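You operate a simulated robot arm through the tools that you are given. There is no shell and no other tool.

Carry out the task below with a simulated two-armed robot. There is one attempt and no reset: what you move stays moved.

Task
Fit the fullest battery in the work light and switch it on.
Fine: tilt the lamp head down and set the dial to mid. Set down upright: what you pick out.

Only the result counts: the job must be done as asked and must still hold three seconds after the hand-in. Knocking over, shifting, dropping, spilling or breaking anything else fails it.

Robot
Two 7-joint arms with two-finger grippers on one trunk that stands fixed in place. Base frame: the origin is at the foot of the trunk, x ahead of it, y to its left, z up. Lengths are in cm, angles in degrees, forces in N, time in s.
The left shoulder is at [5, 21.6, 126.2], the right one opposite. With the tool pointing down near the work surface each hand reaches from about 24 to 78 cm from the base axis, measured 20 degrees to its own side. Payload 3.18 kg a hand.
The tool frame of a hand sits at the grasp point between the pads (the TCP): z along the fingers, y along the line on which they close. The tips reach 3 cm beyond it. The gripper opens to 14.4 cm. The gripper's body begins 10.3 cm behind the TCP.
Orientation is that of the tool frame in the base frame, as a unit quaternion [x, y, z, w]. With the fingers straight down and closing along the base's y, the tool's x points along the base's -x, its y along +y and its z along -z.

Tools
- The arms move only by the tool step_arm. It takes "left_steps", "right_steps" or both (then of equal length, played together; a hand with none holds still); each is a list of rows, each a list of 3 entries, a list of its own where there are three numbers: the finger opening in cm, from 0 to 14.4, then the shift along the tool's x, y, z in cm, then the turn, a rotation vector about the tool's x, y, z in degrees. In form: [[hand, [x, y, z], [ax, ay, az]], ...]. A call has 1 to 20 rows; each row shifts and turns the commanded pose from where the row before left it, along the tool's axes as they then stand. Each row takes 0.2 s and may step no farther than 5 cm and 8.6 degrees from the row before; otherwise, or with a gripper value out of range, the whole call is refused. Where a pose cannot be reached the arm comes as near as it can. A force on the tool above 40 N (or 10 N above the force at the start of the call, whichever is more), or a blocked arm, ends the call early, and 0.2 s more pass. The fingers move at their own pace and stop on an object; they squeeze with about 42 N. The grip force told is the motor's: it shows also when the fingers shut on nothing. Time passes only in rows, and 0.2 s behind the last, so rows that do not move let the fingers close. The reply holds the time, the measured pose of the TCP, the force on the tool along the base axes, the opening and the grip force, in the units named above and with some noise, with the torque about the TCP (base axes, N m) and any sound that the robot's microphone picked up.
- Cameras (640 x 400 px; columns grow to the right, rows downward): "scene" is now at [13.12, 5.03, 150.58]; the picture's right is [0.58, -0.81, 0.00], its down [-0.09, -0.06, -0.99] and it looks along [0.81, 0.58, -0.11] (base axes); focal length 214 px, centre (320, 200). "left" rides on the left gripper at [7.6, -1.6, -14.3] in its tool frame; the picture's right is [0.21, 0.98, 0.00], its down [-0.84, 0.18, -0.51] and it looks along [-0.50, 0.11, 0.86] (tool axes); focal length 218 px, centre (320, 200). "right" rides on the right gripper at [7.7, 1.6, -14.3] in its tool frame; the picture's right is [-0.21, 0.98, 0.00], its down [-0.84, -0.18, -0.51] and it looks along [-0.50, -0.11, 0.86] (tool axes); focal length 218 px, centre (320, 200). There is no depth. A picture from a camera that has moved, and an enlarged one, comes with that camera's place and axes in the base frame and with its lens. The place of the scene camera against the robot may be out by one fixed shift of up to 2.5 cm in any direction.
- camera(camera): a new picture of that camera. It takes no simulated time.
- slide_trunk(by): slides the trunk up (or, below 0, down) by that many cm; the arms and the scene camera ride with it, the base frame stays. It gives what a move gives, with no picture.
- aim_head(pan, tilt): turns the head with the scene camera to pan (to the left, within 80 degrees either way) and tilt (down, from -29 to 69), counted from straight ahead of the robot. It gives what a move gives.
- zoom(camera, box): a new picture of the part [left, top, right, bottom] of that camera's present view, enlarged. It takes no simulated time.
- finish_job(): hands the job in; it is judged then, once.

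Places have to be worked out from the pictures, the camera data and where the tool is seen. Open the grippers and draw the arms clear of the work before you hand the job in, unless the task says otherwise.

The tools are called after ">>>" as name(argument=value, ...) on one line, values as JSON. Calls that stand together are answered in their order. step_arm: Moves the arms, as the interface text tells. Its arguments: {"type":"object","properties":{"left_steps":{"type":"array","items":{"type":"array"}},"right_steps":{"type":"array","items":{"type":"array"}}},"required":[]} The other tools are called the same way: slide_trunk (by) slides the trunk up or down; aim_head (pan, tilt) turns the head that bears the scene camera; camera (camera) takes a picture; zoom (camera, box) takes an enlarged picture of a part of a camera's view; finish_job () hands the job in.

At the start:

```text
clock: 0.0
left_tcp_pos: [35.07, 46.12, 148.02]
left_tool_rot: [0.001, 1.0, 0.0, 0.0]
left_wrist_force: [-0.3, 0.5, -0.5]
left_moment: [0.0, 0.02, 0.0]
left_width: 14.41
left_finger_force: 0.2
right_tcp_pos: [33.97, 4.8, 148.11]
right_tool_rot: [0.0, 1.0, 0.002, -0.001]
right_wrist_force: [0.6, 0.4, -0.1]
right_moment: [0.01, 0.02, -0.03]
right_width: 14.4
right_finger_force: 0.1
trunk travel left (down, up): [-34.1, 2.8]
head pan, tilt: [35.7, 6.3]
```

scene: 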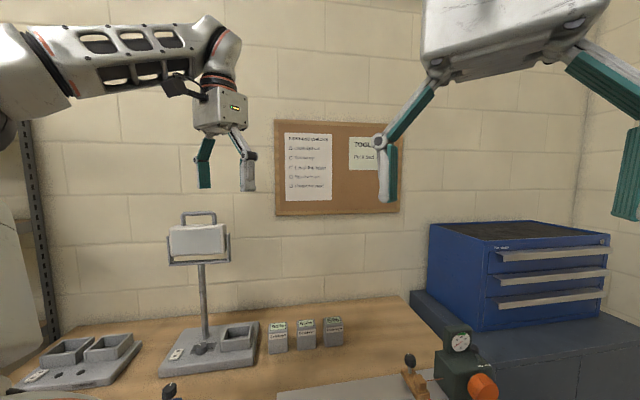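
right: 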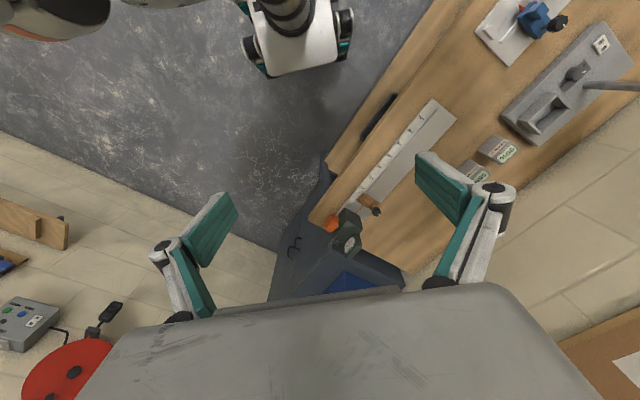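
left: 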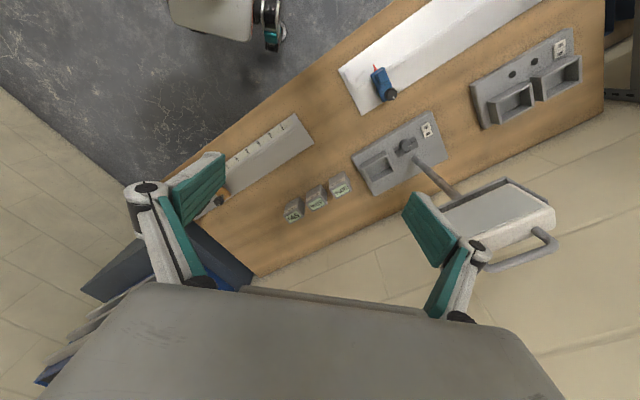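

I see a work light on a bench, three batteries, and a charger/tester board to its left. I'll look closer before moving.

>>> zoom(camera="scene", box=[240, 300, 360, 375])

>>> zoom(camera="scene", box=[140, 200, 300, 400])

>>> zoom(camera="left", box=[260, 100, 500, 250])

>>> zoom(camera="scene", box=[270, 110, 410, 220])

>>> aim_head(pan=35.7, tilt=40)

```text
5.33 times, centred on (300, 338) of scene
camera zoom: at [13.12, 5.03, 150.58], right [0.58, -0.81, 0.0], down [-0.09, -0.06, -0.99], along [0.81, 0.58, -0.11], focal length 1144 px, centre (427, -533)
```

zoom: 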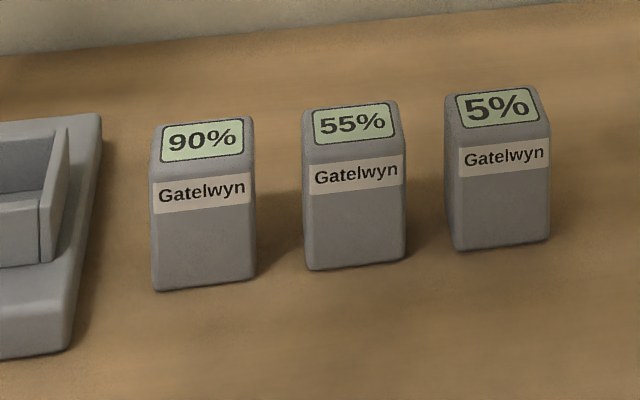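

```text
2.00 times, centred on (220, 300) of scene
camera zoom: at [13.12, 5.03, 150.58], right [0.58, -0.81, 0.0], down [-0.09, -0.06, -0.99], along [0.81, 0.58, -0.11], focal length 429 px, centre (520, 0)
```

zoom: 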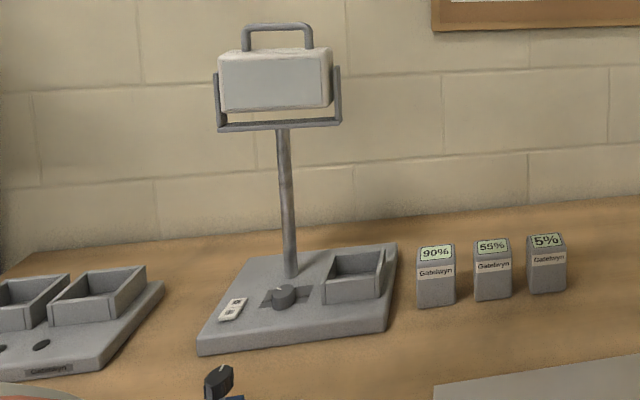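

```text
2.67 times, centred on (380, 175) of left
camera zoom: at [27.42, 44.43, 162.28], right [-0.21, 0.98, 0.0], down [0.84, 0.18, 0.51], along [0.5, 0.11, -0.86], focal length 582 px, centre (160, 267)
```

zoom: 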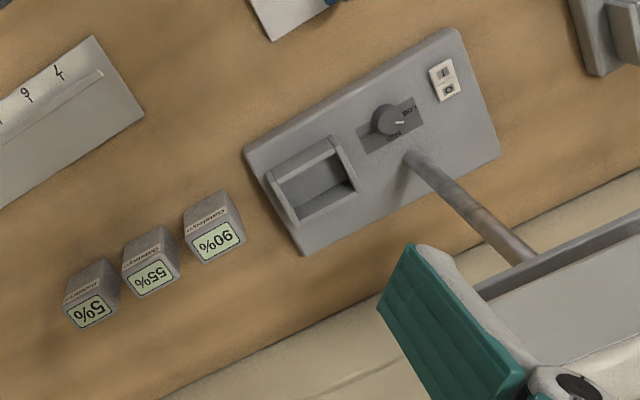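

```text
3.64 times, centred on (340, 165) of scene
camera zoom: at [13.12, 5.03, 150.58], right [0.58, -0.81, 0.0], down [-0.09, -0.06, -0.99], along [0.81, 0.58, -0.11], focal length 780 px, centre (247, 327)
```

zoom: 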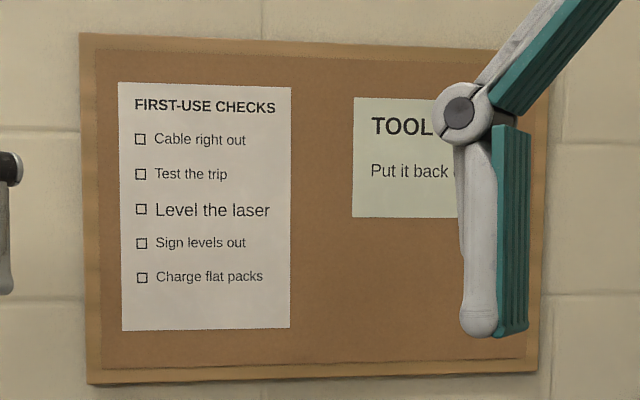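

```text
clock: 1.0
left_tcp_pos: [35.08, 46.08, 147.99]
left_tool_rot: [0.0, 1.0, -0.001, 0.0]
left_wrist_force: [-0.2, 0.4, -0.5]
left_moment: [0.03, -0.01, 0.0]
left_width: 14.4
left_finger_force: 0.1
right_tcp_pos: [34.04, 4.74, 147.96]
right_tool_rot: [0.002, 1.0, 0.001, -0.001]
right_wrist_force: [-0.3, 0.8, 0.2]
right_moment: [-0.02, -0.01, 0.0]
right_width: 14.4
right_finger_force: 0.0
trunk travel left (down, up): [-34.1, 2.8]
head pan, tilt: [35.7, 40.0]
```

The batteries read 90%, 55% and 5%. I need to see whether the lamp bay and the charger bays hold anything.

>>> camera(camera="scene")

>>> zoom(camera="left", box=[340, 100, 460, 200])

>>> zoom(camera="left", box=[450, 20, 610, 140])

>>> zoom(camera="left", box=[320, 10, 480, 130])

>>> zoom(camera="left", box=[420, 150, 580, 270])

```text
taken
camera scene: at [12.54, 4.61, 145.23], right [0.58, -0.81, 0.0], down [-0.52, -0.37, -0.77], along [0.62, 0.45, -0.64], focal length 214 px, centre (320, 200)
```

scene: 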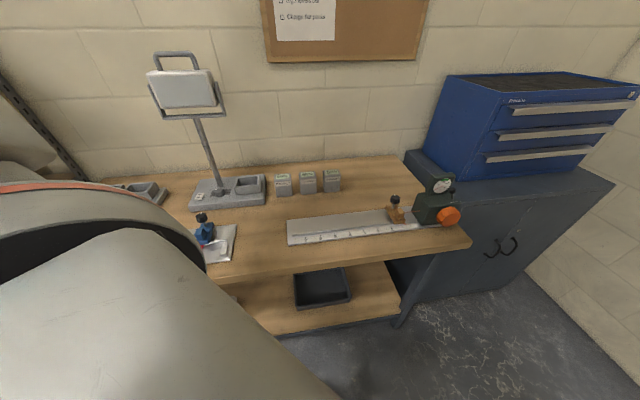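

```text
4.00 times, centred on (400, 150) of left
camera zoom: at [27.42, 44.43, 162.28], right [-0.21, 0.98, 0.0], down [0.84, 0.18, 0.51], along [0.5, 0.11, -0.86], focal length 873 px, centre (0, 400)
```

zoom: 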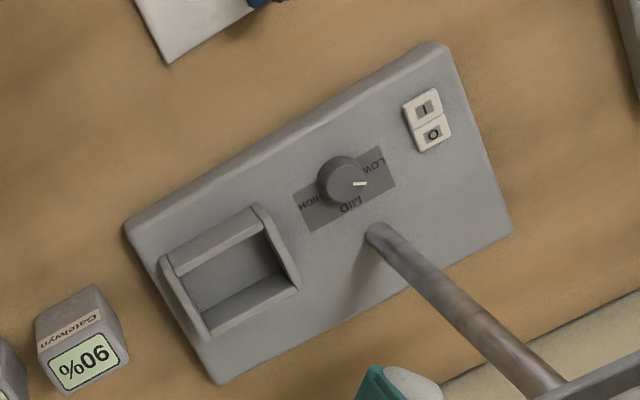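

```text
3.33 times, centred on (530, 80) of left
camera zoom: at [27.42, 44.43, 162.28], right [-0.21, 0.98, 0.0], down [0.84, 0.18, 0.51], along [0.5, 0.11, -0.86], focal length 728 px, centre (-380, 600)
```

zoom: 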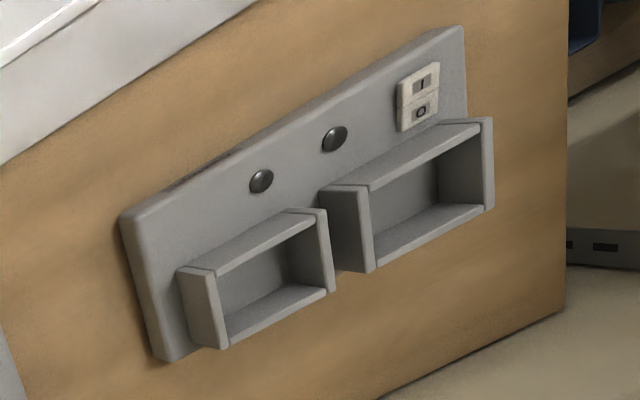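

```text
3.33 times, centred on (400, 70) of left
camera zoom: at [27.42, 44.43, 162.28], right [-0.21, 0.98, 0.0], down [0.84, 0.18, 0.51], along [0.5, 0.11, -0.86], focal length 728 px, centre (53, 633)
```

zoom: 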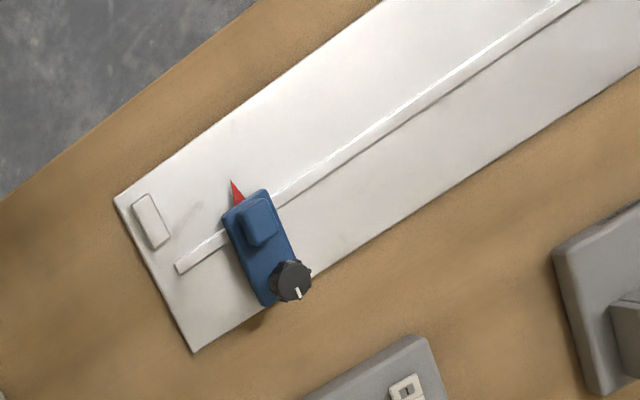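

```text
3.33 times, centred on (500, 210) of left
camera zoom: at [27.42, 44.43, 162.28], right [-0.21, 0.98, 0.0], down [0.84, 0.18, 0.51], along [0.5, 0.11, -0.86], focal length 728 px, centre (-280, 167)
```

zoom: 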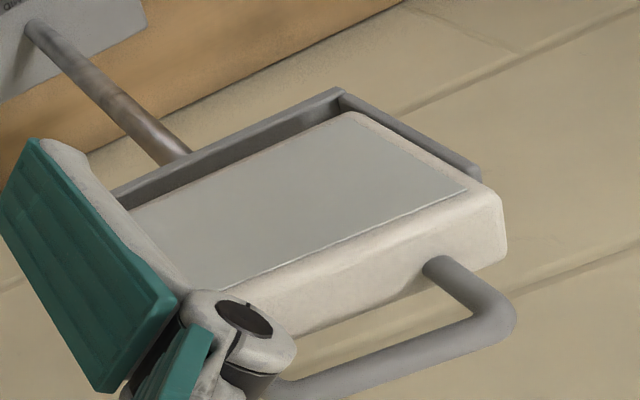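

The lamp bay is empty and so are both charger bays. The bench is turned about 45° to the base, so I'll turn the left hand to match it and lower it for a better view of the lamp base.

>>> step_arm(left_steps=[[14.4, [0, 0, 3], [0, 0, -7.5]], [14.4, [0, 0, 3], [0, 0, -7.5]], [14.4, [0, 0, 3], [0, 0, -7.5]], [14.4, [0, 0, 3], [0, 0, -7.5]], [14.4, [0, 0, 3], [0, 0, -7.5]], [14.4, [0, 0, 3], [0, 0, -7.5]]])

>>> camera(camera="left")

>>> camera(camera="scene")

```text
clock: 2.4
left_tcp_pos: [35.18, 58.07, 135.24]
left_tool_rot: [-0.359, 0.933, -0.002, -0.004]
left_wrist_force: [1.0, -0.9, -0.3]
left_moment: [0.04, -0.01, -0.01]
left_width: 14.37
left_finger_force: 0.1
left hand out of reach, approached as far as the arm can: row 4, 5, 6
right_tcp_pos: [33.87, 4.57, 148.06]
right_tool_rot: [0.001, 1.0, 0.002, 0.0]
right_wrist_force: [-0.5, -0.1, -0.6]
right_moment: [0.07, -0.02, 0.02]
right_width: 14.41
right_finger_force: 0.0
trunk travel left (down, up): [-34.1, 2.8]
head pan, tilt: [35.7, 40.0]
```

```text
taken
camera left: at [30.77, 51.68, 149.62], right [-0.81, 0.59, 0.0], down [0.51, 0.7, 0.5], along [0.29, 0.4, -0.87], focal length 218 px, centre (320, 200)
```

left: 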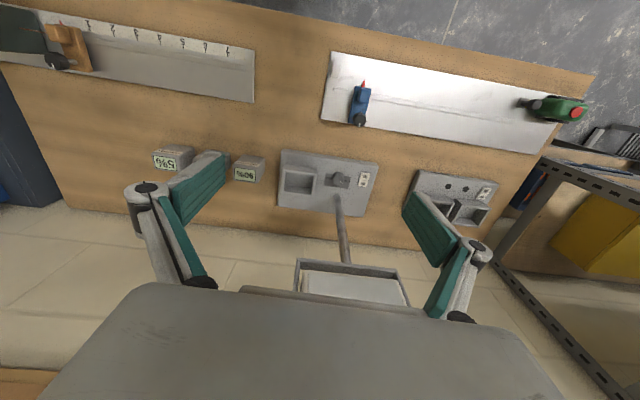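

```text
taken
camera scene: at [12.48, 4.45, 145.23], right [0.58, -0.81, 0.0], down [-0.52, -0.37, -0.77], along [0.62, 0.45, -0.64], focal length 214 px, centre (320, 200)
```

scene: 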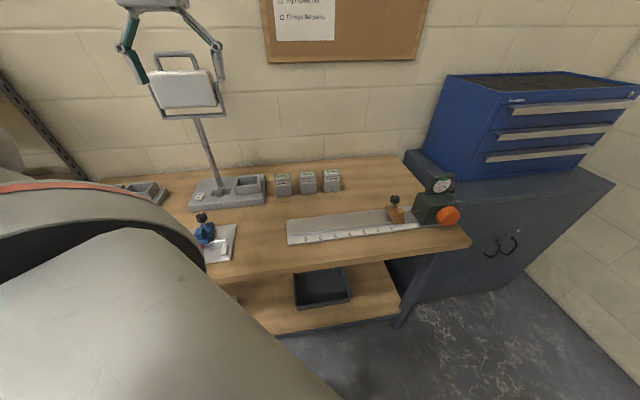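

The hand is turned, but it swung outward because the commanded spot was too close in at that height. I'll lower the commanded pose along the tool and see where it settles.

>>> step_arm(left_steps=[[14.4, [0, 0, 3], [0, 0, 0]], [14.4, [0, 0, 3], [0, 0, 0]]])

```text
clock: 3.0
left_tcp_pos: [35.54, 60.73, 131.15]
left_tool_rot: [-0.355, 0.935, -0.004, -0.006]
left_wrist_force: [-0.1, -0.1, -0.5]
left_moment: [0.02, 0.0, 0.02]
left_width: 14.4
left_finger_force: 0.0
left hand out of reach, approached as far as the arm can: row 1, 2
right_tcp_pos: [33.89, 4.82, 148.1]
right_tool_rot: [0.001, 1.0, 0.001, -0.001]
right_wrist_force: [0.6, 0.2, -0.3]
right_moment: [0.04, 0.0, 0.01]
right_width: 14.36
right_finger_force: 0.1
trunk travel left (down, up): [-34.1, 2.8]
head pan, tilt: [35.7, 40.0]
```

The position error persists, so a joint limit is probably in play. I'll turn back some of the yaw to see whether the position recovers.

>>> step_arm(left_steps=[[14.4, [0, 0, 0], [0, 0, 7.5]], [14.4, [0, 0, 0], [0, 0, 7.5]], [14.4, [0, 0, 0], [0, 0, 0]]])

```text
clock: 3.8
left_tcp_pos: [35.49, 60.56, 131.08]
left_tool_rot: [-0.233, 0.973, -0.003, -0.005]
left_wrist_force: [0.2, -0.2, 0.3]
left_moment: [-0.01, -0.03, -0.04]
left_width: 14.4
left_finger_force: 0.1
right_tcp_pos: [33.92, 4.83, 148.04]
right_tool_rot: [0.002, 1.0, 0.001, 0.0]
right_wrist_force: [0.4, -0.3, -0.3]
right_moment: [-0.04, 0.04, -0.01]
right_width: 14.41
right_finger_force: 0.0
trunk travel left (down, up): [-34.1, 2.8]
head pan, tilt: [35.7, 40.0]
```

Commands continue from the reached pose, which is good. I'll lower the hand in front of the lamp and pull back slightly to study the lamp base.

>>> step_arm(left_steps=[[14.4, [-0.37, -1.75, 4], [0, 0, 0]], [14.4, [-0.37, -1.75, 4], [0, 0, 0]], [14.4, [-0.37, -1.75, 4], [0, 0, 0]], [14.4, [-0.37, -1.75, 4], [0, 0, 0]]])

>>> camera(camera="left")

>>> camera(camera="scene")

```text
clock: 4.8
left_tcp_pos: [40.15, 58.3, 115.96]
left_tool_rot: [-0.23, 0.973, -0.008, -0.007]
left_wrist_force: [0.3, -0.6, -0.4]
left_moment: [-0.02, 0.04, 0.02]
left_width: 14.4
left_finger_force: 0.1
left hand out of reach, approached as far as the arm can: row 3, 4
right_tcp_pos: [34.06, 4.82, 148.0]
right_tool_rot: [0.001, 1.0, 0.001, -0.001]
right_wrist_force: [-0.3, 0.1, -0.5]
right_moment: [0.0, 0.04, 0.01]
right_width: 14.4
right_finger_force: 0.2
trunk travel left (down, up): [-34.1, 2.8]
head pan, tilt: [35.7, 40.0]
```

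```text
taken
camera left: at [34.06, 53.65, 130.38], right [-0.62, 0.78, -0.01], down [0.68, 0.55, 0.49], along [0.39, 0.3, -0.87], focal length 218 px, centre (320, 200)
```

left: 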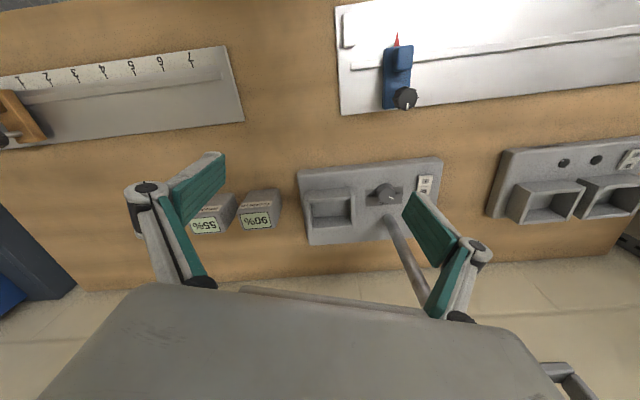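

```text
taken
camera scene: at [12.65, 4.66, 145.2], right [0.58, -0.81, 0.0], down [-0.52, -0.38, -0.77], along [0.62, 0.45, -0.64], focal length 214 px, centre (320, 200)
```

scene: 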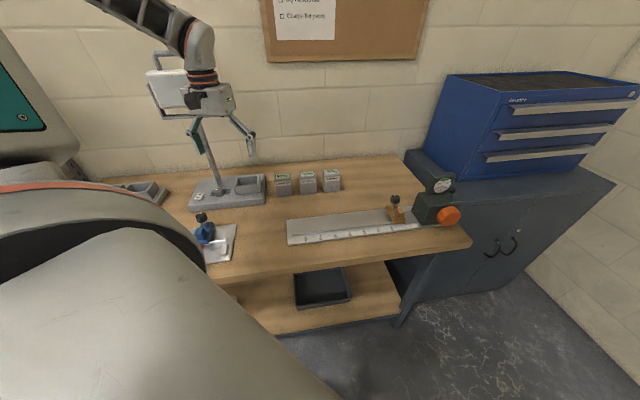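

Now I have a good view of the lamp base; I'll enlarge it for bay, dial, and switch details.

>>> zoom(camera="left", box=[290, 145, 450, 245])

>>> zoom(camera="left", box=[160, 150, 320, 250])

>>> zoom(camera="scene", box=[180, 150, 340, 250])

```text
4.00 times, centred on (370, 195) of left
camera zoom: at [34.06, 53.65, 130.38], right [-0.62, 0.78, -0.01], down [0.68, 0.55, 0.49], along [0.39, 0.3, -0.87], focal length 873 px, centre (120, 220)
```

zoom: 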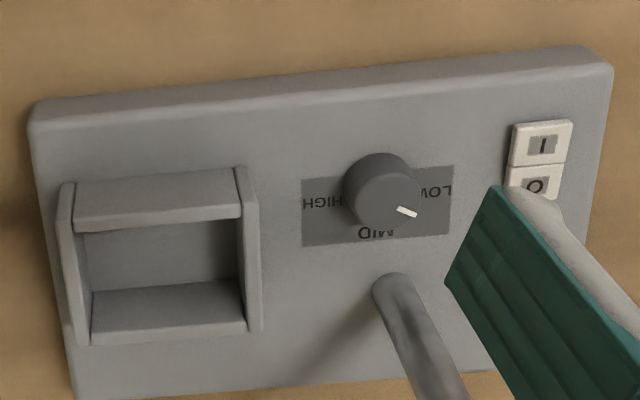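

```text
4.00 times, centred on (240, 200) of left
camera zoom: at [34.06, 53.65, 130.38], right [-0.62, 0.78, -0.01], down [0.68, 0.55, 0.49], along [0.39, 0.3, -0.87], focal length 873 px, centre (640, 200)
```

zoom: 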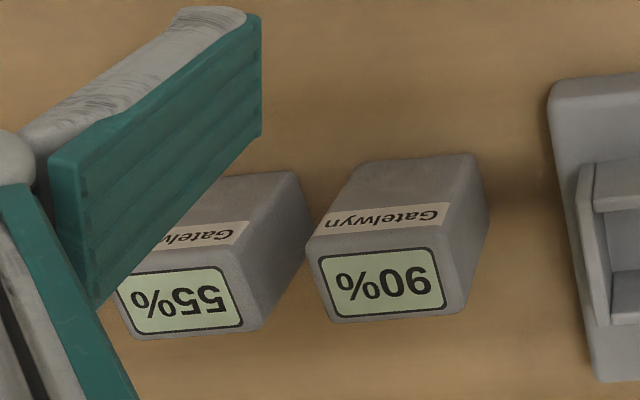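

```text
4.00 times, centred on (260, 200) of scene
camera zoom: at [12.65, 4.66, 145.2], right [0.58, -0.81, 0.0], down [-0.52, -0.38, -0.77], along [0.62, 0.45, -0.64], focal length 858 px, centre (560, 200)
```

zoom: 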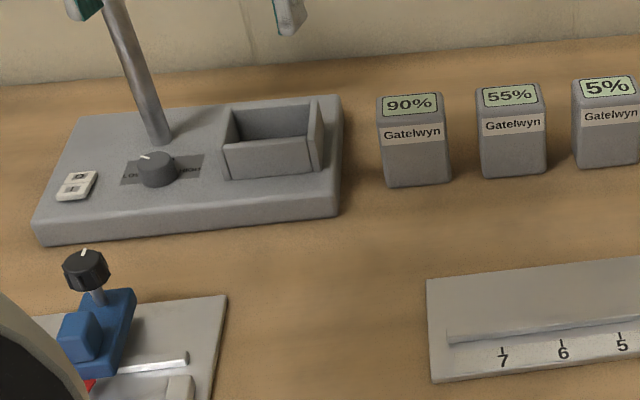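

The bay is open-topped with end plates, and the dial points to LOW, with MID further clockwise toward the pole. I'll move over the 90% battery at roughly (61, 59.5), top z ≈ 94, turning to the row's direction.

>>> step_arm(left_steps=[[14.4, [-2.72, -2.87, 0.75], [0, 0, 0]], [14.4, [-2.72, -2.87, 0.75], [0, 0, 0]], [14.4, [-2.72, -2.87, 0.75], [0, 0, 0]], [14.4, [-2.72, -2.87, 0.75], [0, 0, 0]], [14.4, [0, 0, 0], [0, 0, -6]], [14.4, [0, 0, 0], [0, 0, -6]], [14.4, [0, 0, 0], [0, 0, -6]]])

>>> camera(camera="left")

>>> camera(camera="scene")

```text
clock: 6.4
left_tcp_pos: [57.66, 63.66, 115.7]
left_tool_rot: [-0.382, 0.924, -0.005, -0.008]
left_wrist_force: [0.0, -0.3, 0.1]
left_moment: [-0.04, 0.01, 0.01]
left_width: 14.42
left_finger_force: 0.1
left hand out of reach, approached as far as the arm can: row 1, 2, 3, 4, 5, 6, 7
right_tcp_pos: [33.78, 4.84, 148.02]
right_tool_rot: [0.001, 1.0, 0.001, 0.0]
right_wrist_force: [-0.1, 0.1, -0.5]
right_moment: [0.02, -0.01, 0.0]
right_width: 14.4
right_finger_force: 0.0
trunk travel left (down, up): [-34.1, 2.8]
head pan, tilt: [35.7, 40.0]
```

```text
taken
camera left: at [53.59, 57.26, 130.11], right [-0.84, 0.55, 0.0], down [0.48, 0.73, 0.49], along [0.27, 0.41, -0.87], focal length 218 px, centre (320, 200)
```

left: 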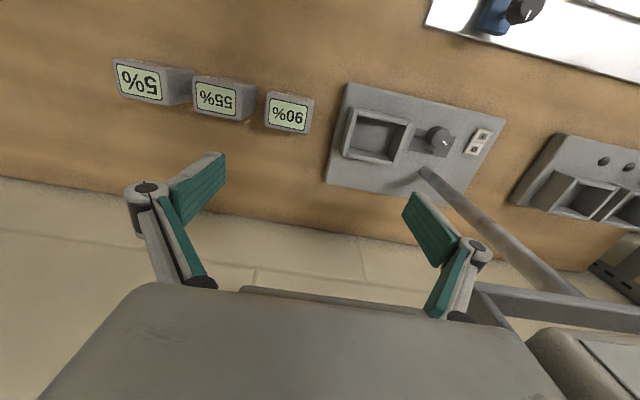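

```text
taken
camera scene: at [12.51, 4.66, 145.22], right [0.58, -0.81, 0.0], down [-0.52, -0.38, -0.77], along [0.62, 0.45, -0.64], focal length 214 px, centre (320, 200)
```

scene: 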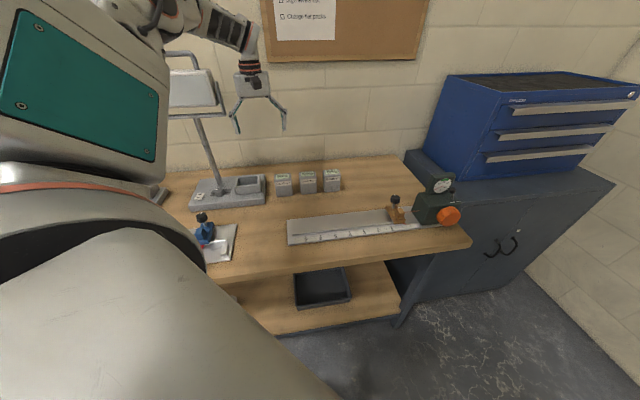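

Row direction confirms ~45° yaw, and the 90% battery computes to about (60.5, 58.7). I'll test moving down and across toward it in small rows.

>>> step_arm(left_steps=[[14.4, [0, 0, 2], [0, 0, 0]], [14.4, [0, 0, 2], [0, 0, 0]], [14.4, [0.5, -1.8, 0], [0, 0, 0]]])

```text
clock: 7.2
left_tcp_pos: [59.52, 63.89, 112.27]
left_tool_rot: [-0.381, 0.925, -0.004, -0.006]
left_wrist_force: [-0.6, -0.5, 0.4]
left_moment: [0.04, -0.01, 0.01]
left_width: 14.41
left_finger_force: 0.1
left hand out of reach, approached as far as the arm can: row 1, 2, 3
right_tcp_pos: [34.07, 4.95, 148.03]
right_tool_rot: [0.001, 1.0, 0.001, 0.0]
right_wrist_force: [0.3, -0.3, 0.0]
right_moment: [-0.02, -0.01, -0.05]
right_width: 14.39
right_finger_force: 0.1
trunk travel left (down, up): [-34.1, 2.8]
head pan, tilt: [35.7, 40.0]
```

Lowering pushes the hand outward, which suggests a wrist limit. I'll tilt the fingers outward so the hand leans back toward the robot, which also helps clear the lamp head.

>>> step_arm(left_steps=[[14.4, [0, 0, 0], [0, -7.5, 0]], [14.4, [0, 0, 0], [0, -7.5, 0]], [14.4, [0, 0, 0], [0, -7.5, 0]]])

```text
clock: 8.0
left_tcp_pos: [62.74, 75.91, 113.96]
left_tool_rot: [-0.372, 0.91, 0.066, 0.172]
left_wrist_force: [-1.1, 0.3, -0.7]
left_moment: [-0.03, 0.0, -0.02]
left_width: 14.4
left_finger_force: 0.1
left hand out of reach, approached as far as the arm can: row 1, 2, 3
right_tcp_pos: [33.83, 4.87, 148.01]
right_tool_rot: [0.002, 1.0, 0.001, -0.001]
right_wrist_force: [0.8, 0.3, -1.0]
right_moment: [0.02, -0.01, 0.0]
right_width: 14.42
right_finger_force: 0.0
trunk travel left (down, up): [-34.1, 2.8]
head pan, tilt: [35.7, 40.0]
```

Tilting that way swings the tool out, so the wrist itself can't come inward in this posture. I'll undo the tilt while drawing the hand back toward the robot.

>>> step_arm(left_steps=[[14.4, [4, 0, -1.5], [0, 7.5, 0]], [14.4, [4, 0, -1], [0, 7.5, 0]], [14.4, [4, 0, -0.5], [0, 7.5, 0]]])

>>> camera(camera="scene")

```text
clock: 8.5
left_tcp_pos: [59.42, 73.17, 113.68]
left_tool_rot: [-0.367, 0.922, 0.049, 0.114]
left_wrist_force: [12.8, 12.9, -11.0]
left_moment: [-1.04, 0.43, -1.06]
left_width: 14.26
left_finger_force: 0.0
right_tcp_pos: [33.98, 4.97, 148.02]
right_tool_rot: [0.001, 1.0, 0.001, 0.0]
right_wrist_force: [-0.2, -0.8, 0.2]
right_moment: [0.09, -0.13, 0.0]
right_width: 14.43
right_finger_force: 0.1
trunk travel left (down, up): [-34.1, 2.8]
head pan, tilt: [35.7, 40.0]
stopped in row 2 (left hand): the force on the tool passed its limit at 90 N (the readings are from after the stop); the commanded pose is now the measured one
```

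```text
taken
camera scene: at [12.62, 4.73, 145.2], right [0.58, -0.81, 0.0], down [-0.52, -0.38, -0.77], along [0.62, 0.45, -0.64], focal length 214 px, centre (320, 200)
```

scene: 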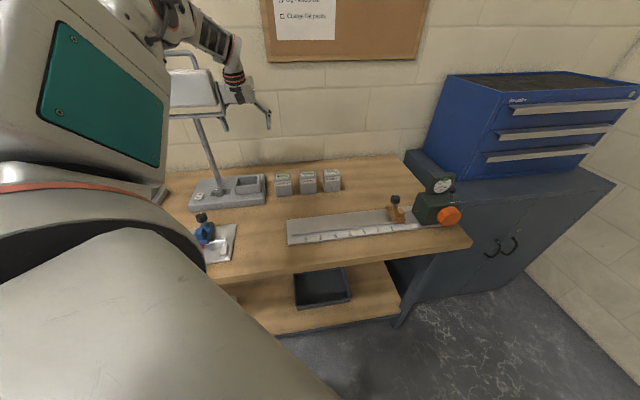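

The hand touched something, probably the lamp's yoke. I'll look closely before backing off.

>>> zoom(camera="scene", box=[150, 40, 310, 140])

>>> camera(camera="left")

>>> zoom(camera="scene", box=[180, 150, 340, 250])

```text
4.00 times, centred on (230, 90) of scene
camera zoom: at [12.62, 4.73, 145.2], right [0.58, -0.81, 0.0], down [-0.52, -0.38, -0.77], along [0.62, 0.45, -0.64], focal length 858 px, centre (680, 640)
```

zoom: 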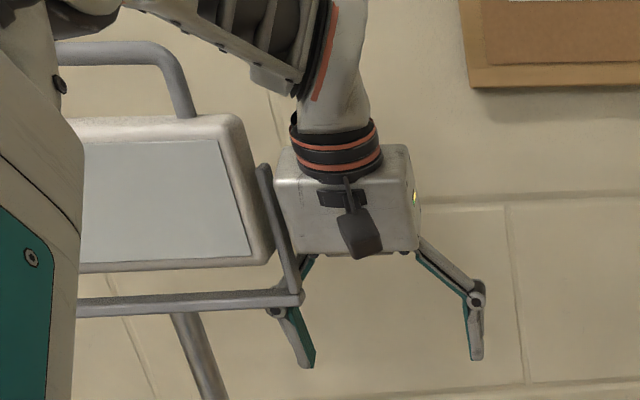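

```text
taken
camera left: at [52.65, 64.35, 125.58], right [-0.82, 0.57, -0.04], down [0.38, 0.6, 0.7], along [0.43, 0.56, -0.71], focal length 218 px, centre (320, 200)
```

left: 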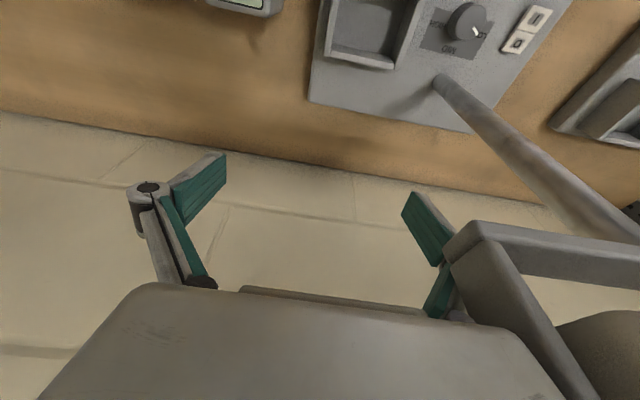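

```text
4.00 times, centred on (260, 200) of scene
camera zoom: at [12.62, 4.73, 145.2], right [0.58, -0.81, 0.0], down [-0.52, -0.38, -0.77], along [0.62, 0.45, -0.64], focal length 858 px, centre (560, 200)
```

zoom: 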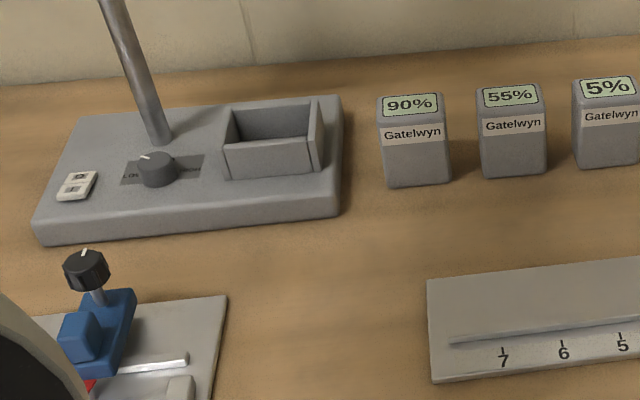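

The base hasn't shifted; the hand's left side rests against the right arm of the yoke. I'll move straight right along the row, away from it.

>>> step_arm(left_steps=[[14.4, [0, -2, 0], [0, 0, 0]], [14.4, [0, -3, 0], [0, 0, 0]]])

>>> zoom(camera="scene", box=[150, 40, 310, 140])

```text
clock: 9.1
left_tcp_pos: [63.77, 71.1, 113.91]
left_tool_rot: [-0.369, 0.922, 0.046, 0.11]
left_wrist_force: [0.8, 0.2, 0.3]
left_moment: [0.0, 0.05, 0.02]
left_width: 14.39
left_finger_force: 0.0
left hand out of reach, approached as far as the arm can: row 1, 2
right_tcp_pos: [34.06, 4.89, 148.17]
right_tool_rot: [0.0, 1.0, 0.001, -0.001]
right_wrist_force: [0.3, 1.0, 0.7]
right_moment: [-0.04, 0.0, 0.05]
right_width: 14.42
right_finger_force: 0.0
trunk travel left (down, up): [-34.1, 2.8]
head pan, tilt: [35.7, 40.0]
```

```text
4.00 times, centred on (230, 90) of scene
camera zoom: at [12.68, 4.7, 145.2], right [0.58, -0.81, 0.0], down [-0.52, -0.38, -0.77], along [0.62, 0.45, -0.64], focal length 858 px, centre (680, 640)
```

zoom: 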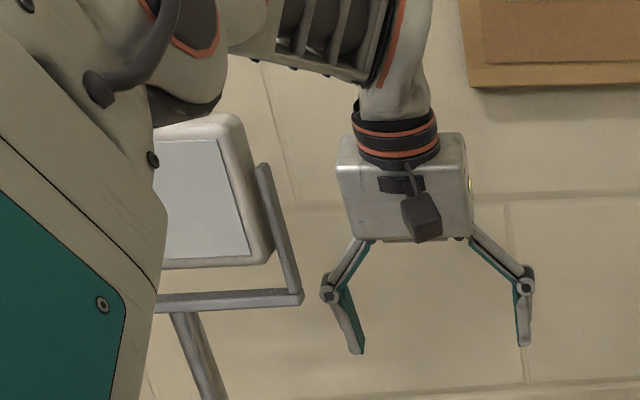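

Clear of the lamp, no residual force. I'll undo the tilt and turn the hand back toward its starting yaw while moving right, to find where the arm becomes free of its limit.

>>> step_arm(left_steps=[[14.4, [0, -1, -2], [0, 6.5, 0]], [14.4, [0, -1, -2], [0, 6.5, 0]], [14.4, [0, -1, -1], [0, 0, 7.5]], [14.4, [0, -1, -1], [0, 0, 7.5]]])

```text
clock: 10.1
left_tcp_pos: [61.98, 66.05, 118.74]
left_tool_rot: [-0.246, 0.969, 0.007, 0.007]
left_wrist_force: [-0.7, 0.4, 0.4]
left_moment: [0.0, -0.03, 0.0]
left_width: 14.4
left_finger_force: 0.1
left hand out of reach, approached as far as the arm can: row 2
right_tcp_pos: [33.84, 4.81, 148.1]
right_tool_rot: [0.002, 1.0, 0.002, 0.001]
right_wrist_force: [-1.0, 0.0, 0.0]
right_moment: [0.02, -0.04, -0.01]
right_width: 14.4
right_finger_force: 0.1
trunk travel left (down, up): [-34.1, 2.8]
head pan, tilt: [35.7, 40.0]
```

Rows with less yaw work. Continue turning toward zero yaw while moving right and inward.

>>> step_arm(left_steps=[[14.4, [0, -3, 0], [0, 0, 7]], [14.4, [0, -3, 0], [0, 0, 7]], [14.4, [0, -3, 0], [0, 0, 7]], [14.4, [0, -3, 0], [0, 0, 7]]])

>>> camera(camera="scene")

```text
clock: 11.1
left_tcp_pos: [65.55, 54.5, 118.52]
left_tool_rot: [-0.006, 1.0, 0.008, 0.006]
left_wrist_force: [-0.4, -1.0, 0.4]
left_moment: [0.06, -0.04, -0.01]
left_width: 14.41
left_finger_force: 0.1
right_tcp_pos: [33.88, 4.69, 148.13]
right_tool_rot: [0.002, 1.0, 0.001, 0.0]
right_wrist_force: [-0.3, 0.2, -0.3]
right_moment: [0.08, -0.08, -0.01]
right_width: 14.4
right_finger_force: 0.1
trunk travel left (down, up): [-34.1, 2.8]
head pan, tilt: [35.7, 40.0]
```

```text
taken
camera scene: at [12.45, 4.53, 145.23], right [0.58, -0.81, 0.0], down [-0.52, -0.37, -0.77], along [0.62, 0.45, -0.64], focal length 214 px, centre (320, 200)
```

scene: 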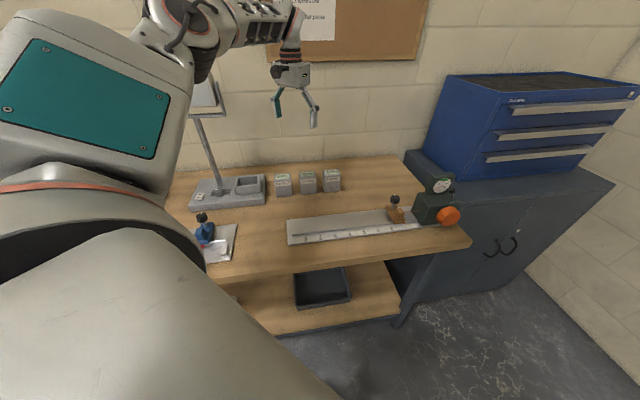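

Full tracking now. The arm likes yaw toward negative, so I'll grip the battery front-to-back (yaw −45°) instead; rotating and positioning above the 90% battery.

>>> step_arm(left_steps=[[14.4, [0, 0, 0], [0, 0, 7.5]], [14.4, [0, 0, 0], [0, 0, 7.5]], [14.4, [0, 0, 0], [0, 0, 7.5]], [14.4, [0, 0, 0], [0, 0, 7.5]], [14.4, [0, 0, 0], [0, 0, 7.5]], [14.4, [0, 0, 0], [0, 0, 7]], [14.4, [2.2, -0.2, 2], [0, 0, 0]], [14.4, [2.2, -0.2, 2], [0, 0, 0]]])

>>> camera(camera="left")

>>> camera(camera="scene")

```text
clock: 12.9
left_tcp_pos: [62.14, 57.48, 114.23]
left_tool_rot: [0.373, 0.928, 0.009, 0.002]
left_wrist_force: [-0.3, 0.7, -0.4]
left_moment: [-0.03, -0.02, 0.0]
left_width: 14.41
left_finger_force: 0.0
right_tcp_pos: [33.86, 4.85, 148.06]
right_tool_rot: [0.001, 1.0, 0.002, 0.0]
right_wrist_force: [-0.2, -0.2, -0.1]
right_moment: [0.0, 0.01, 0.01]
right_width: 14.39
right_finger_force: 0.1
trunk travel left (down, up): [-34.1, 2.8]
head pan, tilt: [35.7, 40.0]
```

```text
taken
camera left: at [55.32, 61.35, 128.66], right [0.53, 0.85, 0.02], down [0.73, -0.46, 0.51], along [0.44, -0.25, -0.86], focal length 218 px, centre (320, 200)
```

left: 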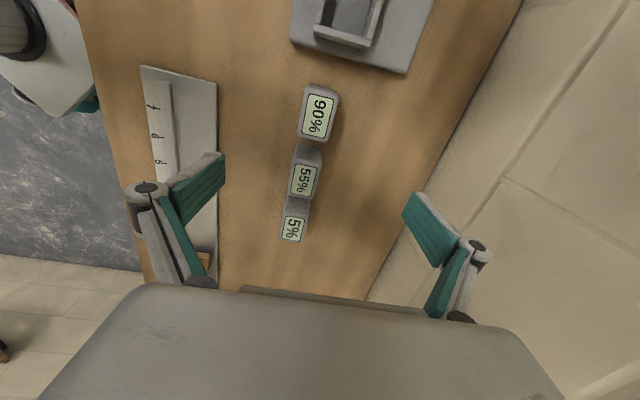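

```text
taken
camera scene: at [12.53, 4.62, 145.22], right [0.58, -0.81, 0.0], down [-0.52, -0.38, -0.77], along [0.62, 0.45, -0.64], focal length 214 px, centre (320, 200)
```

scene: 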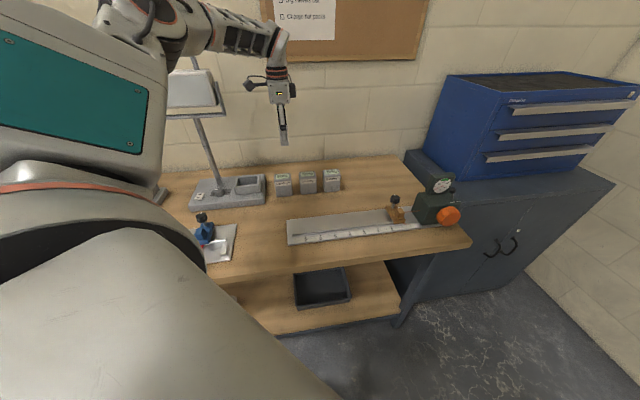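

Good tracking, and the battery top center again computes to (60.5, 58.6). I'll zoom for battery and bay dimensions.

>>> zoom(camera="left", box=[240, 70, 400, 170])

>>> zoom(camera="left", box=[280, 0, 440, 100])

```text
4.00 times, centred on (320, 120) of left
camera zoom: at [55.32, 61.35, 128.66], right [0.53, 0.85, 0.02], down [0.73, -0.46, 0.51], along [0.44, -0.25, -0.86], focal length 873 px, centre (320, 520)
```

zoom: 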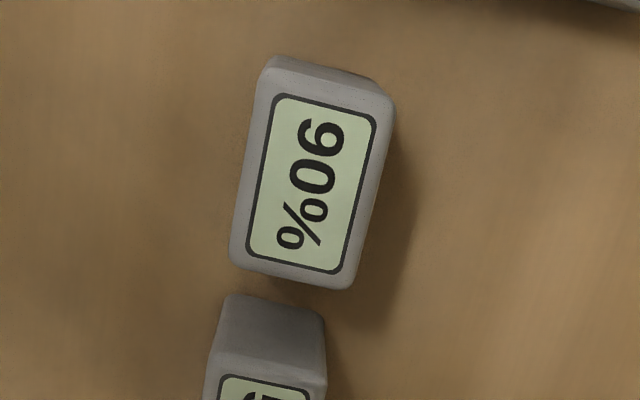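

```text
4.00 times, centred on (360, 50) of left
camera zoom: at [55.32, 61.35, 128.66], right [0.53, 0.85, 0.02], down [0.73, -0.46, 0.51], along [0.44, -0.25, -0.86], focal length 873 px, centre (160, 800)
```

zoom: 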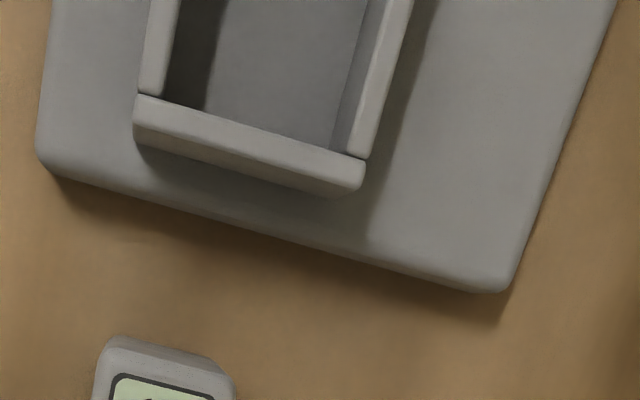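

The battery is about 6.3 × 4.6 cm and aligned at 45°, with its top at roughly z 95–96. I'll correct the small tilt and yaw error, center over it, and lower to z ≈ 104.

>>> step_arm(left_steps=[[14.4, [2.27, -0.47, 2], [1.05, 0, 1.2]], [14.4, [0, 0, 4], [0, 0, 0]], [14.4, [0, 0, 4], [0, 0, 0]], [14.4, [0, 0, 0], [0, 0, 0]]])

>>> camera(camera="left")

>>> zoom(camera="scene", box=[200, 80, 360, 210])

```text
clock: 13.9
left_tcp_pos: [60.33, 58.91, 104.19]
left_tool_rot: [0.383, 0.924, 0.0, -0.002]
left_wrist_force: [0.5, -0.5, -0.1]
left_moment: [0.04, -0.01, 0.01]
left_width: 14.41
left_finger_force: 0.0
right_tcp_pos: [33.82, 4.69, 148.1]
right_tool_rot: [0.0, 1.0, 0.002, 0.0]
right_wrist_force: [0.4, 0.1, -0.5]
right_moment: [0.01, -0.01, -0.02]
right_width: 14.39
right_finger_force: 0.0
trunk travel left (down, up): [-34.1, 2.8]
head pan, tilt: [35.7, 40.0]
```

```text
taken
camera left: at [53.77, 63.12, 118.56], right [0.54, 0.84, 0.0], down [0.72, -0.47, 0.5], along [0.42, -0.27, -0.86], focal length 218 px, centre (320, 200)
```

left: 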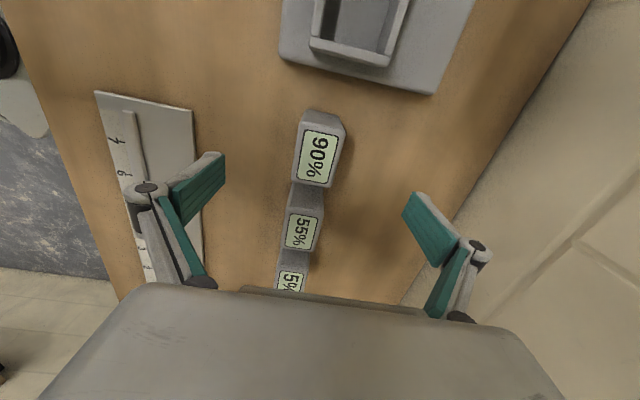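

```text
3.08 times, centred on (280, 145) of scene
camera zoom: at [12.52, 4.55, 145.23], right [0.58, -0.81, 0.0], down [-0.52, -0.37, -0.77], along [0.62, 0.45, -0.64], focal length 660 px, centre (443, 369)
```

zoom: 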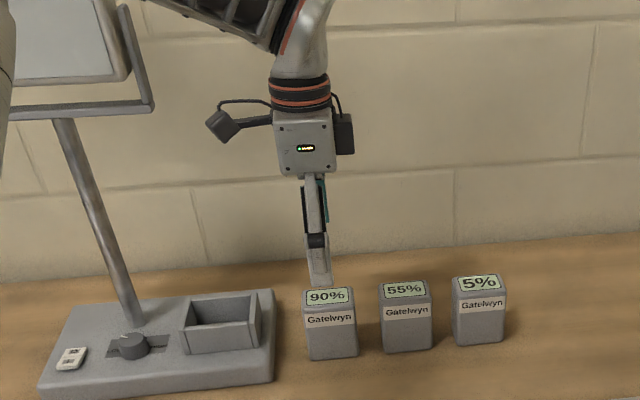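

The battery is centered under the tool at top z ≈ 96. I'll lower so the pads straddle its upper part.

>>> step_arm(left_steps=[[12, [0, 0, 3], [0, 0, 0]], [11, [0, 0, 3], [0, 0, 0]], [10, [0, 0, 2.7], [0, 0, 0]], [10, [0, 0, 0], [0, 0, 0]]])

>>> camera(camera="left")

>>> zoom(camera="scene", box=[200, 80, 360, 210])

```text
clock: 14.9
left_tcp_pos: [60.33, 58.85, 95.64]
left_tool_rot: [0.383, 0.924, 0.001, -0.001]
left_wrist_force: [1.0, 0.2, -0.5]
left_moment: [-0.01, 0.0, 0.0]
left_width: 9.98
left_finger_force: 0.1
right_tcp_pos: [33.8, 4.79, 148.11]
right_tool_rot: [0.002, 1.0, 0.001, 0.0]
right_wrist_force: [-0.7, 0.4, 0.3]
right_moment: [0.03, -0.06, 0.03]
right_width: 14.4
right_finger_force: 0.1
trunk travel left (down, up): [-34.1, 2.8]
head pan, tilt: [35.7, 40.0]
```

```text
taken
camera left: at [53.8, 63.06, 109.93], right [0.54, 0.84, 0.0], down [0.72, -0.47, 0.5], along [0.42, -0.27, -0.86], focal length 218 px, centre (320, 200)
```

left: 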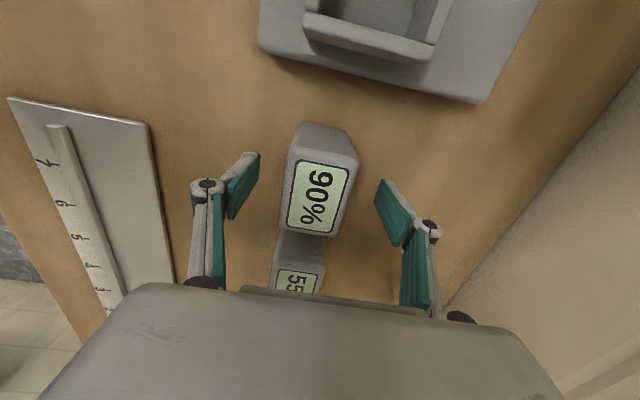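

```text
3.08 times, centred on (280, 145) of scene
camera zoom: at [12.5, 4.59, 145.23], right [0.58, -0.81, 0.0], down [-0.52, -0.37, -0.77], along [0.62, 0.45, -0.64], focal length 660 px, centre (443, 369)
```

zoom: 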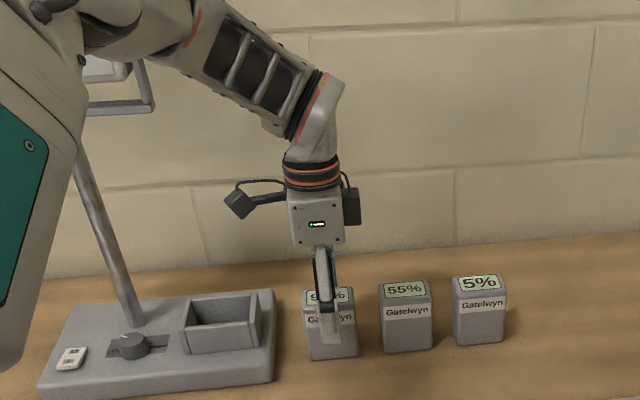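

Pads straddle the battery evenly. Closing the grip.

>>> step_arm(left_steps=[[7, [0, 0, 0], [0, 0, 0]], [5.5, [0, 0, 0], [0, 0, 0]], [3, [0, 0, 0], [0, 0, 0]], [3, [0, 0, 0], [0, 0, 0]]])

>>> camera(camera="left")

```text
clock: 15.9
left_tcp_pos: [60.36, 58.91, 95.62]
left_tool_rot: [0.383, 0.924, 0.002, -0.002]
left_wrist_force: [-0.5, -0.2, 1.0]
left_moment: [-0.08, 0.09, -0.01]
left_width: 4.73
left_finger_force: 41.6
right_tcp_pos: [34.03, 4.77, 148.1]
right_tool_rot: [0.001, 1.0, 0.002, -0.001]
right_wrist_force: [0.0, 0.0, -0.4]
right_moment: [-0.03, -0.03, 0.0]
right_width: 14.39
right_finger_force: 0.1
trunk travel left (down, up): [-34.1, 2.8]
head pan, tilt: [35.7, 40.0]
```

```text
taken
camera left: at [53.81, 63.08, 109.93], right [0.54, 0.84, 0.0], down [0.72, -0.47, 0.5], along [0.42, -0.27, -0.86], focal length 218 px, centre (320, 200)
```

left: 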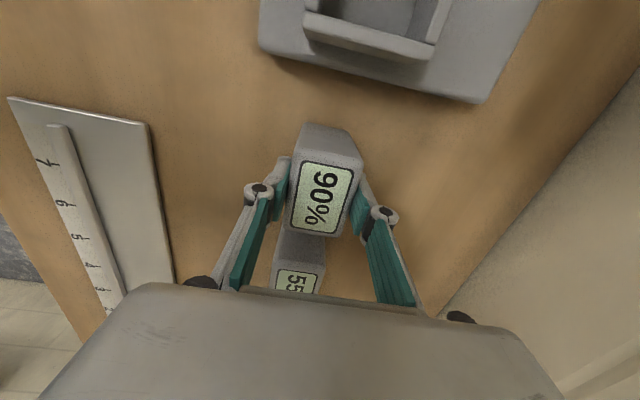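

Gripped at 4.73 cm. I'll check how much the pads overlap the battery's height.

>>> zoom(camera="scene", box=[250, 130, 330, 200])

>>> zoom(camera="left", box=[240, 110, 400, 240])

```text
5.71 times, centred on (290, 165) of scene
camera zoom: at [12.53, 4.61, 145.22], right [0.58, -0.81, 0.0], down [-0.52, -0.38, -0.77], along [0.62, 0.45, -0.64], focal length 1226 px, centre (491, 400)
```

zoom: 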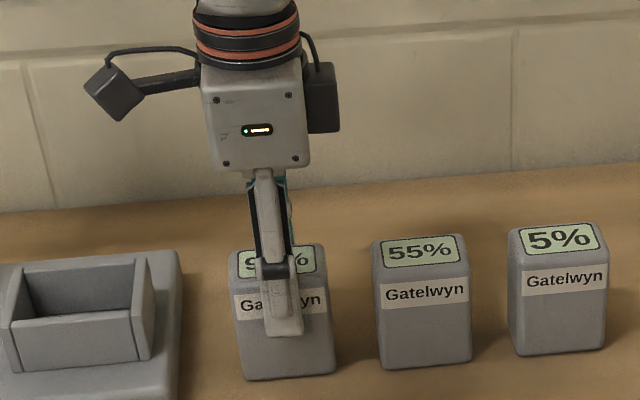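

```text
3.08 times, centred on (320, 175) of left
camera zoom: at [53.81, 63.08, 109.93], right [0.54, 0.84, 0.0], down [0.72, -0.47, 0.5], along [0.42, -0.27, -0.86], focal length 672 px, centre (320, 277)
```

zoom: 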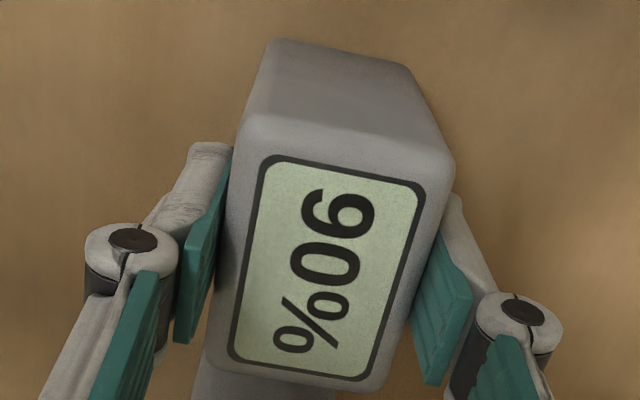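

The pads overlap about half the battery height, which might foul the bay walls. I'll open, raise about 1.5 cm, and regrip higher.

>>> step_arm(left_steps=[[6, [0, 0, 0], [0, 0, 0]], [7, [0, 0, 0], [0, 0, 0]], [7, [0, 0, -1.5], [0, 0, 0]], [5.5, [0, 0, 0], [0, 0, 0]], [3, [0, 0, 0], [0, 0, 0]], [3, [0, 0, 0], [0, 0, 0]]])

>>> zoom(camera="scene", box=[250, 130, 330, 200])

>>> zoom(camera="left", box=[240, 110, 400, 240])

```text
clock: 17.3
left_tcp_pos: [60.34, 58.99, 97.12]
left_tool_rot: [0.383, 0.924, 0.001, -0.002]
left_wrist_force: [-0.5, 0.6, 2.6]
left_moment: [0.0, 0.17, -0.02]
left_width: 4.73
left_finger_force: 42.2
right_tcp_pos: [33.96, 4.79, 147.97]
right_tool_rot: [0.001, 1.0, 0.002, -0.001]
right_wrist_force: [-0.1, 0.6, -0.5]
right_moment: [-0.01, 0.02, -0.01]
right_width: 14.41
right_finger_force: 0.0
trunk travel left (down, up): [-34.1, 2.8]
head pan, tilt: [35.7, 40.0]
```

```text
5.71 times, centred on (290, 165) of scene
camera zoom: at [12.52, 4.61, 145.22], right [0.58, -0.81, 0.0], down [-0.52, -0.38, -0.77], along [0.62, 0.45, -0.64], focal length 1226 px, centre (491, 400)
```

zoom: 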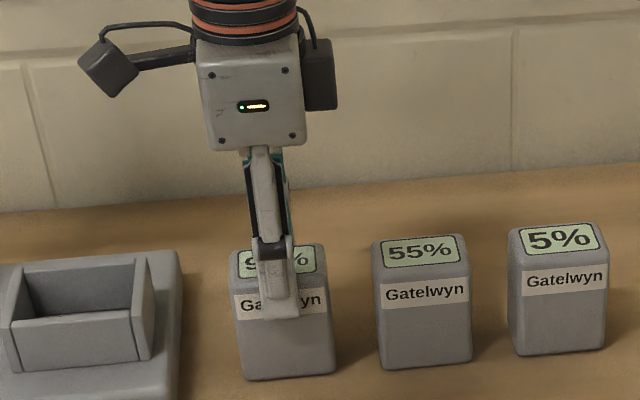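

```text
3.08 times, centred on (320, 175) of left
camera zoom: at [53.78, 63.11, 111.5], right [0.54, 0.84, 0.0], down [0.72, -0.47, 0.5], along [0.42, -0.27, -0.86], focal length 672 px, centre (320, 277)
```

zoom: 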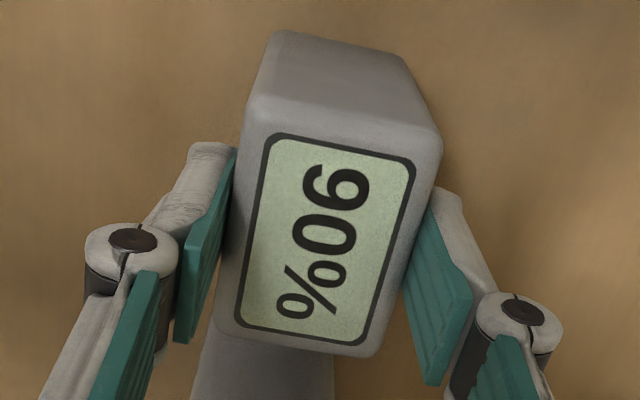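

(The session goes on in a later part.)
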